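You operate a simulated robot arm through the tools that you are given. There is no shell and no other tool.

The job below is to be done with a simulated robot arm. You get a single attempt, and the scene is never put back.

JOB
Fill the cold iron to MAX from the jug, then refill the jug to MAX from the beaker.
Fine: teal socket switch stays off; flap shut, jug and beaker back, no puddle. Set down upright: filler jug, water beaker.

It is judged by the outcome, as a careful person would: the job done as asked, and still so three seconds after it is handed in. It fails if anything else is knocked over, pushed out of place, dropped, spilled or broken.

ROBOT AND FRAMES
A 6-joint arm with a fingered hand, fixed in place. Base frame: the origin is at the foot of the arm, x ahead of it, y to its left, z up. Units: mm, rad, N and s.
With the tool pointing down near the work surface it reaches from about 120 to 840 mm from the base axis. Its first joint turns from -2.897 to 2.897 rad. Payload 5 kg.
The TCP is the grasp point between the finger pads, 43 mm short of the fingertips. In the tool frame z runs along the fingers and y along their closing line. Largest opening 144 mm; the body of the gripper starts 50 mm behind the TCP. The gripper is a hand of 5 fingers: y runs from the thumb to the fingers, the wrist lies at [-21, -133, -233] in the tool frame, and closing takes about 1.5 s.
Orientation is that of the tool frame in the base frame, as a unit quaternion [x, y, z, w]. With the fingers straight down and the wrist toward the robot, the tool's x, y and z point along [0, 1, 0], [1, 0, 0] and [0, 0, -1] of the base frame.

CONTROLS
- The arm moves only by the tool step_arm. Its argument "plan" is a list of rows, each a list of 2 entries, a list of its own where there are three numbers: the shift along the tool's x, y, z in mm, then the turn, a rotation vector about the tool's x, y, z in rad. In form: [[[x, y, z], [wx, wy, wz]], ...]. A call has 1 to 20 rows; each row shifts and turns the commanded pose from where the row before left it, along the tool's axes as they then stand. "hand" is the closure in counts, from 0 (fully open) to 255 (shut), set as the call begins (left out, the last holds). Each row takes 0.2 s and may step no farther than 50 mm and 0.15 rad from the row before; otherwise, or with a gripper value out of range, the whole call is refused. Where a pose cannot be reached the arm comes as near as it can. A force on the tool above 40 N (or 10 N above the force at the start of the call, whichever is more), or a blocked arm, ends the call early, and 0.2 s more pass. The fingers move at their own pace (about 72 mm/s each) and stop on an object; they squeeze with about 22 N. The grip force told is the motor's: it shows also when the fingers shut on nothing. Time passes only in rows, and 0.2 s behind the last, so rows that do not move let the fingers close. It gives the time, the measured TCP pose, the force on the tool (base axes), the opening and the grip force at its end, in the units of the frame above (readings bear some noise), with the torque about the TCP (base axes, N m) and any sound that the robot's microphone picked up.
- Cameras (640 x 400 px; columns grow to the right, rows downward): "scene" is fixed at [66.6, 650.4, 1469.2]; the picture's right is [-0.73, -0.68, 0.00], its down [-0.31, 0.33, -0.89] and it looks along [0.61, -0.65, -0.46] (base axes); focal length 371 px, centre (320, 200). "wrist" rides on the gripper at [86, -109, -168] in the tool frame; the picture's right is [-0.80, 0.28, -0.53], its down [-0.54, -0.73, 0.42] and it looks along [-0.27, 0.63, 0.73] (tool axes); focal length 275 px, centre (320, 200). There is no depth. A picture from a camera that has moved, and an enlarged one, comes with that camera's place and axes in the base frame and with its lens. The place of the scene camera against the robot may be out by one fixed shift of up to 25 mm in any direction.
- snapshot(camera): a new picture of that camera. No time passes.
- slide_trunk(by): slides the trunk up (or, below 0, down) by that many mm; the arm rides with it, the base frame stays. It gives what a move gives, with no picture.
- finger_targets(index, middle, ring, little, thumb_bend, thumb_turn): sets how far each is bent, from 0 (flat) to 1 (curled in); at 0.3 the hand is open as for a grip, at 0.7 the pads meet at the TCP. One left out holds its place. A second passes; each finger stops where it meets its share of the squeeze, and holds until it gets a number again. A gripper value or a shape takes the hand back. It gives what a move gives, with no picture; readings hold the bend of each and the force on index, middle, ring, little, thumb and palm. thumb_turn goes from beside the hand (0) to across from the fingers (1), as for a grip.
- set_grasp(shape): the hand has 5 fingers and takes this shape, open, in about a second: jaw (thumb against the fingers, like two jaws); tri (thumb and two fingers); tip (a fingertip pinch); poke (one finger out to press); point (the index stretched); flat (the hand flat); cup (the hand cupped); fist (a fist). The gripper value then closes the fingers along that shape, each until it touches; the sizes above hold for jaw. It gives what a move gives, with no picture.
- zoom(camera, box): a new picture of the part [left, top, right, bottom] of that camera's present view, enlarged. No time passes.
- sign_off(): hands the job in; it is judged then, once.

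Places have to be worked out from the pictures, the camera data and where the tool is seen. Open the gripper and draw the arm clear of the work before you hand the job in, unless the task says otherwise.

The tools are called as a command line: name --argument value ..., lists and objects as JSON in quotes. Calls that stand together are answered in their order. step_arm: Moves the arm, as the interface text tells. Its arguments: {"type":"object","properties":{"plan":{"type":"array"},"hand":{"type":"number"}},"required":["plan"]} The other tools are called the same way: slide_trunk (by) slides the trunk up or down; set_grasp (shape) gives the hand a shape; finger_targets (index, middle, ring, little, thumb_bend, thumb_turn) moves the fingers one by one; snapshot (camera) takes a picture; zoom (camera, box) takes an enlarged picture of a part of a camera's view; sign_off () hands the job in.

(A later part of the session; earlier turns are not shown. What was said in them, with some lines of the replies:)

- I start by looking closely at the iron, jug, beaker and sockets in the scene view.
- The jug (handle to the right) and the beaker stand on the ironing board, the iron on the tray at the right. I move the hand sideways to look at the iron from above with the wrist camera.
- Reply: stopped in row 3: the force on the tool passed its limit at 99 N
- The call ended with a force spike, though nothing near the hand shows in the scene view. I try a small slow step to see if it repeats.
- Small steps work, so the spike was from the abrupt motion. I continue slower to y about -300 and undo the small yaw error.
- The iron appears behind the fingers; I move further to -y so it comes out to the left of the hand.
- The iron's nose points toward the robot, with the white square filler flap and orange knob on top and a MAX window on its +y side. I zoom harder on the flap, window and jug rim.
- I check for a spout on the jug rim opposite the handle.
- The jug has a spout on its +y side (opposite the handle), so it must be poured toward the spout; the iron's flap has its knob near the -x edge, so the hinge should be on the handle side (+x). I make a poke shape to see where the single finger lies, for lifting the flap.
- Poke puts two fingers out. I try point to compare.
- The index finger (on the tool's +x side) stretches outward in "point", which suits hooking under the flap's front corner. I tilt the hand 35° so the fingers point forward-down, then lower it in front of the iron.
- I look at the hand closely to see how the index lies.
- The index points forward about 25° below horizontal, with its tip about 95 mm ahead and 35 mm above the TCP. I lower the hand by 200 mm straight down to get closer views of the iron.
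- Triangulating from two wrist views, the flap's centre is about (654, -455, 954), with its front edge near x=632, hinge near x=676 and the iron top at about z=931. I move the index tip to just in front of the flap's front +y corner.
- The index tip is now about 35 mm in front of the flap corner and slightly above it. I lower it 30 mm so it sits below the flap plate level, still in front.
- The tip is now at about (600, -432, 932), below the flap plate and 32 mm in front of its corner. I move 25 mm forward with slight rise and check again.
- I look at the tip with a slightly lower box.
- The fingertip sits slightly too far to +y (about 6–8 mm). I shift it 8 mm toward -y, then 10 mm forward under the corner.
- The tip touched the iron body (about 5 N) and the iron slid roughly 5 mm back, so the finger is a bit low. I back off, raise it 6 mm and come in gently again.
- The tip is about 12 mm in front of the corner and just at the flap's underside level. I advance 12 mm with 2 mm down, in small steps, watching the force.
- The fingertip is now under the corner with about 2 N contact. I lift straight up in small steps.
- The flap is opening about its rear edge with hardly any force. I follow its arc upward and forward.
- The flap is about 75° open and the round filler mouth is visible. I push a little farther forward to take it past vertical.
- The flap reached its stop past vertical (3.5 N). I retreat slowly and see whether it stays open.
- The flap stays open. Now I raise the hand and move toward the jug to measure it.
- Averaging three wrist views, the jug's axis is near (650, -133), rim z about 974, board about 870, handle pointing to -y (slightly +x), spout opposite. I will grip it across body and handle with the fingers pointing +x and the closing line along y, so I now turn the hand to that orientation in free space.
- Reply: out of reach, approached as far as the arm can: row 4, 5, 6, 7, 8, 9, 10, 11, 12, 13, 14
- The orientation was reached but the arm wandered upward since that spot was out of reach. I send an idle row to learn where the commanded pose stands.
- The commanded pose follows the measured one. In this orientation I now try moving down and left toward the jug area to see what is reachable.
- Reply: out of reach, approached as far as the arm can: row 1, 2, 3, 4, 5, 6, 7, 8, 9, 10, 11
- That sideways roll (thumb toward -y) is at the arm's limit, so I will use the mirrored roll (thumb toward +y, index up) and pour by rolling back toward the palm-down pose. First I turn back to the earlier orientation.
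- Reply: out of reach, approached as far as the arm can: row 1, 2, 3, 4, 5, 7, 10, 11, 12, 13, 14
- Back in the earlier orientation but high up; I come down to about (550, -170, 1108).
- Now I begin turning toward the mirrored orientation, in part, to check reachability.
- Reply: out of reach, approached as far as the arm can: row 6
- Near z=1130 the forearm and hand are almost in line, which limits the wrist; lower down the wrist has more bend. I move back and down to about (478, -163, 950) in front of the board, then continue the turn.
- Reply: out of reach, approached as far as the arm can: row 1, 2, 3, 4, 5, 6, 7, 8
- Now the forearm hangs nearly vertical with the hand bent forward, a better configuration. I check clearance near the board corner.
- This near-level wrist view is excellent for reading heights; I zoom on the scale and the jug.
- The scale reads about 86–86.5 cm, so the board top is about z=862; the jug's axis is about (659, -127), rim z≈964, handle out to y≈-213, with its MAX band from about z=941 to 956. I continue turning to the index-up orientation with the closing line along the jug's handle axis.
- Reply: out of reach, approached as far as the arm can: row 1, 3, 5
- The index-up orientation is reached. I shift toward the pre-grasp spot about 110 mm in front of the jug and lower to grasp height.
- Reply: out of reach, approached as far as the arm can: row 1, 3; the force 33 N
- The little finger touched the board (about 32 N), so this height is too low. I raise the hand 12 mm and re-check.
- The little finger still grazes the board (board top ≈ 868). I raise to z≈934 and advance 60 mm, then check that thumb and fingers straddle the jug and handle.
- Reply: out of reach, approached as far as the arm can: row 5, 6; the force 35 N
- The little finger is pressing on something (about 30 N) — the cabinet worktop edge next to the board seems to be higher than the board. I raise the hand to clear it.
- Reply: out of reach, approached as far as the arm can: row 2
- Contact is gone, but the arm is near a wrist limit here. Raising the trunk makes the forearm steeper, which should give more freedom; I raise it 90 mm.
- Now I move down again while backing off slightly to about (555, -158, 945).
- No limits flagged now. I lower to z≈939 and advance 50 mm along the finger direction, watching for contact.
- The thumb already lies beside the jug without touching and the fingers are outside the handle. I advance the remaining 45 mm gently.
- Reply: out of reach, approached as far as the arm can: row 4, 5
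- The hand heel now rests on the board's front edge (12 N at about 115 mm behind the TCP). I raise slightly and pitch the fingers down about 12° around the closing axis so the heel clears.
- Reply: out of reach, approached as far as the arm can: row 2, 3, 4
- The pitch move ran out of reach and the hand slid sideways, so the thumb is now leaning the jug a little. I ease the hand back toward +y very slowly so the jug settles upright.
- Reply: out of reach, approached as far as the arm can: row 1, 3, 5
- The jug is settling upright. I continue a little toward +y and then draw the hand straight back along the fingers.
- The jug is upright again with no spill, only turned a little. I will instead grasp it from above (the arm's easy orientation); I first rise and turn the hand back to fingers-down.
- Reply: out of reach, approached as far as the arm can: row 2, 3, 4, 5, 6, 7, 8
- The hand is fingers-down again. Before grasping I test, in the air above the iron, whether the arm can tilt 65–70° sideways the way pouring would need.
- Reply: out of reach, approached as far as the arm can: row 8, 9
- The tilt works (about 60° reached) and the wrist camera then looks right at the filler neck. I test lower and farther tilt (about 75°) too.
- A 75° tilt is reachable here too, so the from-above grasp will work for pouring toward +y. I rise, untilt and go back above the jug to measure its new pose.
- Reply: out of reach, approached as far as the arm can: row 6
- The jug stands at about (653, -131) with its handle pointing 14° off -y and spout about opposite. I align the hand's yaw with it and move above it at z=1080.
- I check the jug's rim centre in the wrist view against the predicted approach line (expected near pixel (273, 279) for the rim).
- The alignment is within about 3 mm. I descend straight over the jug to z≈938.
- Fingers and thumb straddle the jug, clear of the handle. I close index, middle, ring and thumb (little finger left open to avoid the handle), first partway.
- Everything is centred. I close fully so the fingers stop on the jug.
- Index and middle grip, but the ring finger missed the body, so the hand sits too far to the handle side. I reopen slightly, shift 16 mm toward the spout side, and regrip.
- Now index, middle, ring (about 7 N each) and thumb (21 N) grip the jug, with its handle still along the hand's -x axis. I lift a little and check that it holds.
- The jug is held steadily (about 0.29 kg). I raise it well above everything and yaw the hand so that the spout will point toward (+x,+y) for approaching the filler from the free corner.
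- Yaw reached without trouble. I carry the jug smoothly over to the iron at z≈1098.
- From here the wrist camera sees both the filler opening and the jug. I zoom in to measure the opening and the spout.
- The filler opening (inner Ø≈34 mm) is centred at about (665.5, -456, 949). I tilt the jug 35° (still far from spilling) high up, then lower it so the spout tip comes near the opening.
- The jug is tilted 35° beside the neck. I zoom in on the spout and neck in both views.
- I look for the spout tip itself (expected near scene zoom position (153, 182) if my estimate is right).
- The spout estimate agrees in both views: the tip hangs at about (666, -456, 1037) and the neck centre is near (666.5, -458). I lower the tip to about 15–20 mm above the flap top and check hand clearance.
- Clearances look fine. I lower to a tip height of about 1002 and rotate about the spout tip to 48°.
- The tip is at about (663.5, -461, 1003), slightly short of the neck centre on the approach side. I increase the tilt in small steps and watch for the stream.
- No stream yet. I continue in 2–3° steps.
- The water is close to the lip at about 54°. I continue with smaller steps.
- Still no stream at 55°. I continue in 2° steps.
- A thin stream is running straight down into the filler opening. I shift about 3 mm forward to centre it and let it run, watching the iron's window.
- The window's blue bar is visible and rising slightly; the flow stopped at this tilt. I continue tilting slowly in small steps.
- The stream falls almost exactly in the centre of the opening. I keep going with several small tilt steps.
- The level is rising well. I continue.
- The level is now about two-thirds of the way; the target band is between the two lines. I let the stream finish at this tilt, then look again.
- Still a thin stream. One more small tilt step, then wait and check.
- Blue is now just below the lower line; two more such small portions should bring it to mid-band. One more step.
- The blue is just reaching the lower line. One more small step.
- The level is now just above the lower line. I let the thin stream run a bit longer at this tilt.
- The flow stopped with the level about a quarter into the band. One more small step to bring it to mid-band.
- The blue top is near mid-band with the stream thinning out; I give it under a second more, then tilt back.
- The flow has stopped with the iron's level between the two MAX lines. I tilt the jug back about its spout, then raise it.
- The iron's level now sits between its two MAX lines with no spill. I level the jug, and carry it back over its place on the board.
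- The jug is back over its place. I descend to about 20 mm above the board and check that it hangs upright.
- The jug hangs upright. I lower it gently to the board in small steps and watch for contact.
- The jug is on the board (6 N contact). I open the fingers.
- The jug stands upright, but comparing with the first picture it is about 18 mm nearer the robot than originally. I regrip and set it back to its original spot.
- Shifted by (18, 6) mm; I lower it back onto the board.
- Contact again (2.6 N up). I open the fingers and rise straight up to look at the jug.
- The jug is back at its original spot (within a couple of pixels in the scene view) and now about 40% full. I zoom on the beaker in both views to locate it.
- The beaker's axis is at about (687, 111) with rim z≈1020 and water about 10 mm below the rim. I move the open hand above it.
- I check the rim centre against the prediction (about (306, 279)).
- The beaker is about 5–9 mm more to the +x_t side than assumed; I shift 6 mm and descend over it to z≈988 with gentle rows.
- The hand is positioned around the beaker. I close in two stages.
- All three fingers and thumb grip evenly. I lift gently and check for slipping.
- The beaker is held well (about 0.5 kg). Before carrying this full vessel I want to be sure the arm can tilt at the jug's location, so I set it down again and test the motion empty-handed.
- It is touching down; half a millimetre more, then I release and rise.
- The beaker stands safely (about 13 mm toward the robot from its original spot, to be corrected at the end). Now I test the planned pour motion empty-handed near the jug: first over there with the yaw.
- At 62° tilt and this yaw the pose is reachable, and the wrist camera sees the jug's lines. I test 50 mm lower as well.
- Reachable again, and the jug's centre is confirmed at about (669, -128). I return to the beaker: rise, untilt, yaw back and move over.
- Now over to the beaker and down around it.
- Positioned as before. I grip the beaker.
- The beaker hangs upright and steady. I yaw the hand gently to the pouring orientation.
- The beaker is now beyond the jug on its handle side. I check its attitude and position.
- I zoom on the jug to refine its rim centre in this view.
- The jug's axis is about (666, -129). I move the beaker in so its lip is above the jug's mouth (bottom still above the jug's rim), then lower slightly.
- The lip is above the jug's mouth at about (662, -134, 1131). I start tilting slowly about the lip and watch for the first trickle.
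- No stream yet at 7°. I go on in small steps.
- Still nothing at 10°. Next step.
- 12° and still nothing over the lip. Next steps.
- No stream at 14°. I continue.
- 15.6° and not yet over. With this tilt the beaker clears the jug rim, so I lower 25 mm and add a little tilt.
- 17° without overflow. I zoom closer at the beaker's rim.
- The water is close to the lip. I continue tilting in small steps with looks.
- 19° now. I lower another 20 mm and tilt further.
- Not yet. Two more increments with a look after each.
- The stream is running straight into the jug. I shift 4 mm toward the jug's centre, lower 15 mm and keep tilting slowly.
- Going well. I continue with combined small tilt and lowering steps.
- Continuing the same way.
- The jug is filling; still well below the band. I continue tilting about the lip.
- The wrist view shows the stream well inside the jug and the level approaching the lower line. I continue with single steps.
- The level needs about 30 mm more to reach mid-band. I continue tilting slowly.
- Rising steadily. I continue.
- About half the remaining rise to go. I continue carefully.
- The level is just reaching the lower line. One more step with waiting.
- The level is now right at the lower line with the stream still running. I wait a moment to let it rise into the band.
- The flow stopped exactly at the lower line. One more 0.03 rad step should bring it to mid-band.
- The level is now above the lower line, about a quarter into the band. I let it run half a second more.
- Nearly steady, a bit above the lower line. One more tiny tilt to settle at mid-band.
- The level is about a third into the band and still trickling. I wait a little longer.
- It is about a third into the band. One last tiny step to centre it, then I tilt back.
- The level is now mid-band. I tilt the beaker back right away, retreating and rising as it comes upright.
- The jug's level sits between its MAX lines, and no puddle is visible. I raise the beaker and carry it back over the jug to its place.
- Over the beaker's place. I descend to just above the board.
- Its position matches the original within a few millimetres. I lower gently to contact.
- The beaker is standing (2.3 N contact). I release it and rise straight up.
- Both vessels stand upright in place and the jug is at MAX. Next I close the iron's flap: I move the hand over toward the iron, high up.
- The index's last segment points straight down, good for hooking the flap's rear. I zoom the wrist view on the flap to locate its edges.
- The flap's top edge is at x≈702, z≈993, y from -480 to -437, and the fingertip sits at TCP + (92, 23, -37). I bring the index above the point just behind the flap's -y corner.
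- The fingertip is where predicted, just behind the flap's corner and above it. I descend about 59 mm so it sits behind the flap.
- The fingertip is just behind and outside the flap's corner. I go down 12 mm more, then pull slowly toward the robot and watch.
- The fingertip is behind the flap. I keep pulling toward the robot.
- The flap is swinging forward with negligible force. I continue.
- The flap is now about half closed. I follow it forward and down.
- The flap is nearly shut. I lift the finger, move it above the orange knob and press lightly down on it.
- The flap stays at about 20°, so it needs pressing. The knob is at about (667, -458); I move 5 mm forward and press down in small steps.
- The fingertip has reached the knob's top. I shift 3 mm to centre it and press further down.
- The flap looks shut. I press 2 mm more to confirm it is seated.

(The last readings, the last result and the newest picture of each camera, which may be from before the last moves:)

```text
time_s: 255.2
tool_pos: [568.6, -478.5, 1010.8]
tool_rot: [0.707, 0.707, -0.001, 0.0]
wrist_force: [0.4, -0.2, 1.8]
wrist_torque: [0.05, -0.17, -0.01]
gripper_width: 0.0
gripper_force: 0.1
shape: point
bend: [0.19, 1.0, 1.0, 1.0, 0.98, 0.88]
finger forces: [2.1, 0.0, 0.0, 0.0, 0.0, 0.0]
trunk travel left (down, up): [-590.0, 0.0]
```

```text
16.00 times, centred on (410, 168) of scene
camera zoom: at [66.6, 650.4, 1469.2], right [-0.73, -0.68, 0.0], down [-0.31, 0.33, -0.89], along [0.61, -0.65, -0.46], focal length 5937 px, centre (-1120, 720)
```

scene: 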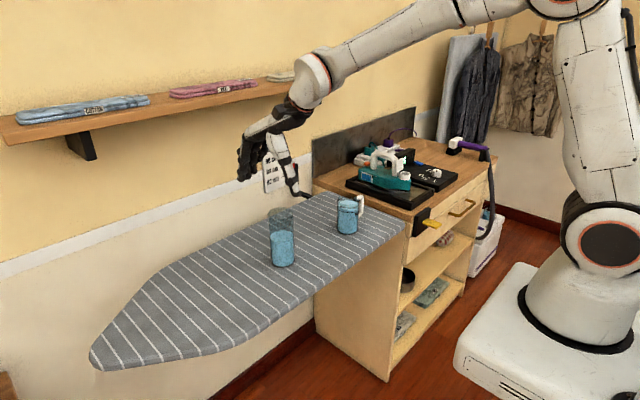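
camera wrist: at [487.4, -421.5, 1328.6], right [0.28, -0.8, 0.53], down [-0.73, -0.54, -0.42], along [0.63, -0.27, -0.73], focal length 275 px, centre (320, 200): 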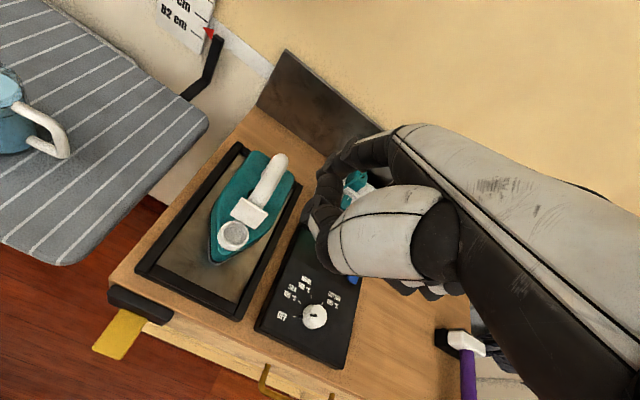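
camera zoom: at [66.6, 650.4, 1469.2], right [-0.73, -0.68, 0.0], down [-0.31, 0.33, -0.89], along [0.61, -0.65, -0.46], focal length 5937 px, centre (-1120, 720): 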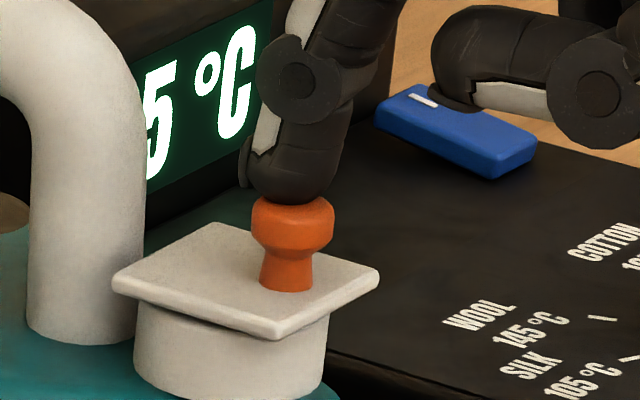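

The flap is seated (2 N on the fingertip). I lift away, open the hand and draw the arm clear.

step_arm --plan '[[[0, 0, -5], [0, 0, 0]], [[0, 0, -12], [0, 0, 0]], [[0, 0, -20], [0, 0, 0]], [[0, 0, -25], [0, 0, 0]], [[0, -5, -25], [0, 0, 0]], [[0, -15, -25], [0, 0, 0]], [[0, -22, -20], [0, 0, 0]], [[0, -25, -10], [0, 0, 0]], [[0, -25, 0], [0, 0, 0]], [[5, -25, 0], [0, 0, 0]], [[10, -20, 0], [0, 0, 0]], [[10, -10, 0], [0, 0, 0]], [[0, 0, 0], [0, 0, 0]]]'

set_grasp --shape "jaw"

snapshot --camera "scene"

zoom --camera "scene" --box '[335, 130, 455, 205]'

zoom --camera "scene" --box '[358, 140, 418, 185]'

snapshot --camera "wrist"

```text
time_s: 258.0
tool_pos: [422.6, -453.5, 1153.2]
tool_rot: [0.707, 0.707, -0.001, 0.0]
wrist_force: [-0.3, 0.2, -0.4]
wrist_torque: [-0.03, 0.0, 0.0]
gripper_width: 0.1
gripper_force: 0.1
shape: point
bend: [0.19, 1.0, 1.0, 1.0, 0.98, 0.88]
finger forces: [0.0, 0.1, 0.0, 0.0, 0.1, 0.1]
trunk travel left (down, up): [-590.0, 0.0]
```

```text
time_s: 258.9
tool_pos: [422.8, -453.3, 1153.5]
tool_rot: [0.707, 0.708, -0.001, 0.0]
wrist_force: [-0.2, -1.1, -0.2]
wrist_torque: [0.02, 0.01, -0.01]
gripper_width: 143.8
gripper_force: 0.0
shape: jaw
bend: [0.3, 0.3, 0.3, 0.3, 0.3, 0.97]
finger forces: [0.0, 0.0, 0.0, 0.1, 0.0, 0.1]
trunk travel left (down, up): [-590.0, 0.0]
```

```text
taken
```

scene: 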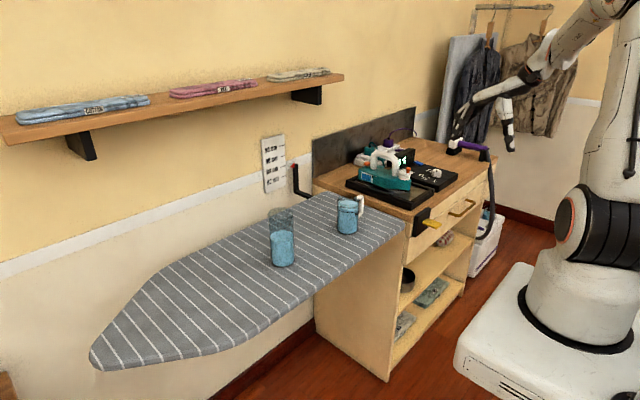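

```text
5.33 times, centred on (395, 168) of scene
camera zoom: at [66.6, 650.4, 1469.2], right [-0.73, -0.68, 0.0], down [-0.31, 0.33, -0.89], along [0.61, -0.65, -0.46], focal length 1979 px, centre (-80, 373)
```

zoom: 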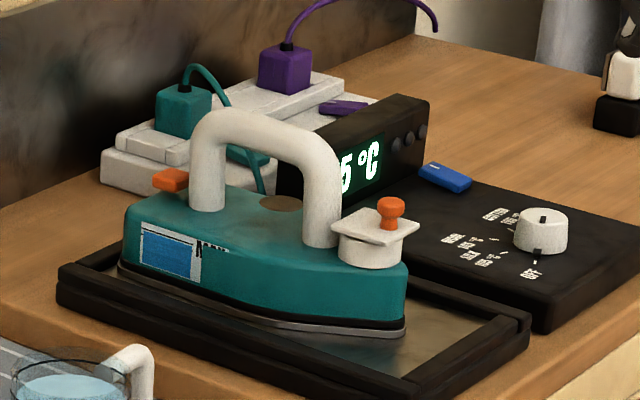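

```text
8.89 times, centred on (388, 162) of scene
camera zoom: at [66.6, 650.4, 1469.2], right [-0.73, -0.68, 0.0], down [-0.31, 0.33, -0.89], along [0.61, -0.65, -0.46], focal length 3298 px, centre (-284, 533)
```

zoom: 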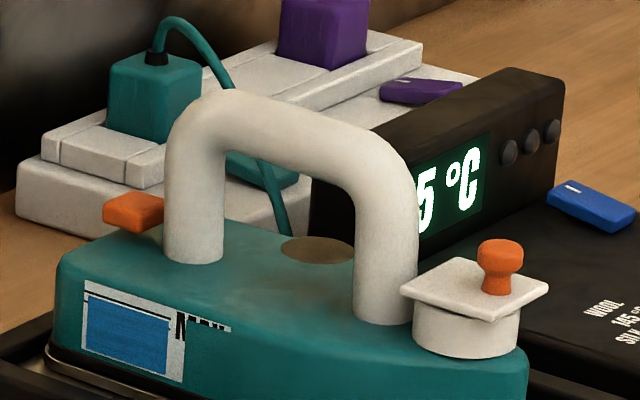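

```text
taken
camera wrist: at [314.0, -367.0, 1320.4], right [0.28, -0.8, 0.53], down [-0.73, -0.54, -0.42], along [0.63, -0.27, -0.73], focal length 275 px, centre (320, 200)
```

wrist: 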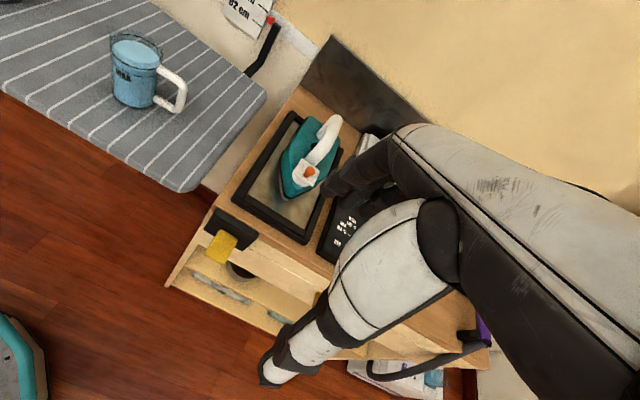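

All looks in order. I make a last close check of the iron's window, the jug's level and the surfaces for drops.

zoom --camera "scene" --box '[360, 166, 382, 184]'

zoom --camera "scene" --box '[330, 188, 374, 242]'

zoom --camera "wrist" --box '[200, 100, 360, 260]'

zoom --camera "wrist" --box '[90, 20, 210, 130]'

```text
16.00 times, centred on (371, 175) of scene
camera zoom: at [66.6, 650.4, 1469.2], right [-0.73, -0.68, 0.0], down [-0.31, 0.33, -0.89], along [0.61, -0.65, -0.46], focal length 5937 px, centre (-496, 600)
```

zoom: 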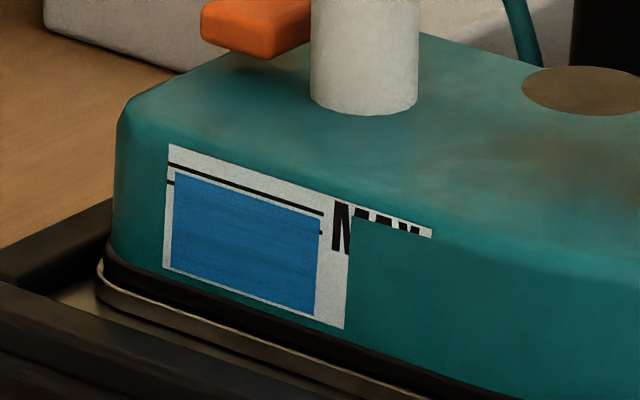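

```text
7.41 times, centred on (352, 215) of scene
camera zoom: at [66.6, 650.4, 1469.2], right [-0.73, -0.68, 0.0], down [-0.31, 0.33, -0.89], along [0.61, -0.65, -0.46], focal length 2749 px, centre (83, 89)
```

zoom: 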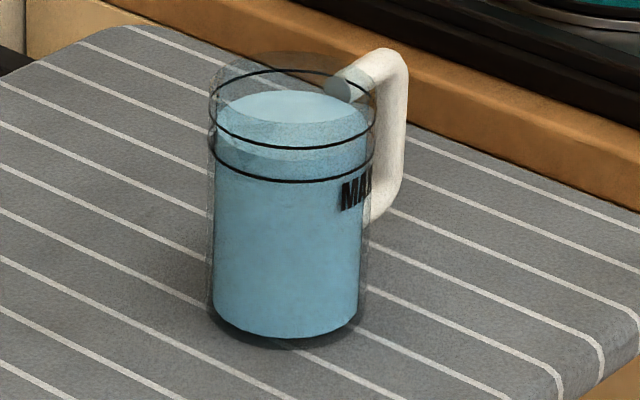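

```text
2.50 times, centred on (280, 180) of wrist
camera zoom: at [314.0, -367.0, 1320.4], right [0.28, -0.8, 0.53], down [-0.73, -0.54, -0.42], along [0.63, -0.27, -0.73], focal length 688 px, centre (420, 250)
```

zoom: 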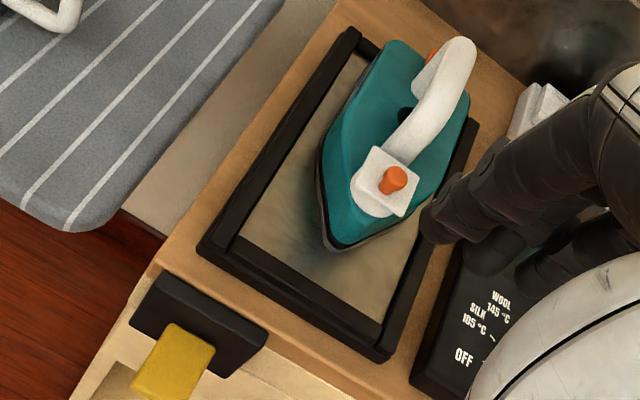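

```text
3.64 times, centred on (150, 75) of wrist
camera zoom: at [314.0, -367.0, 1320.4], right [0.28, -0.8, 0.53], down [-0.73, -0.54, -0.42], along [0.63, -0.27, -0.73], focal length 1001 px, centre (938, 654)
```

zoom: 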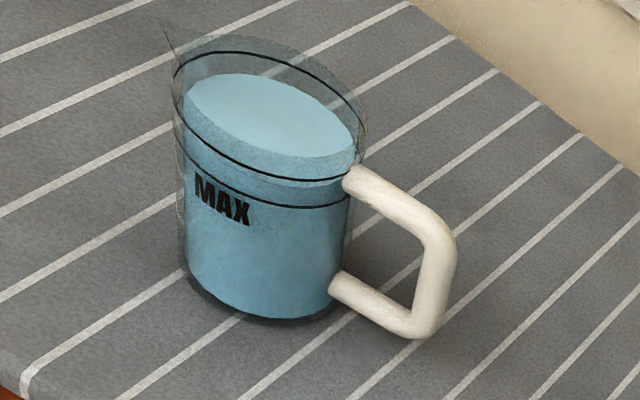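

The iron's level and the jug's level both sit between their MAX lines. The flap is shut, jug and beaker stand upright in their places, the teal switch was not touched, and no puddle is visible. The hand is open and clear, so I hand the job in.

sign_off

```text
The job is handed in.
```

I filled the iron to MAX from the jug and then refilled the jug to MAX from the beaker. Both levels sit between their two MAX lines in the last pictures, and the job is handed in.

- **Iron:** the flap is shut and seated. Opening it pushed the iron about 11 mm toward the wall, still inside its tray, and I left it there.
- **Jug:** it is upright within a few millimetres of its original spot, turned slightly. My first attempt to grip it leaned it over briefly, but it settled upright and nothing spilled.
- **Beaker:** it is upright, about 7 mm from where it started.
- **Sockets and surfaces:** I did not touch the teal switch, and no puddle shows in any view.

The hand is open and the arm is clear of the work.
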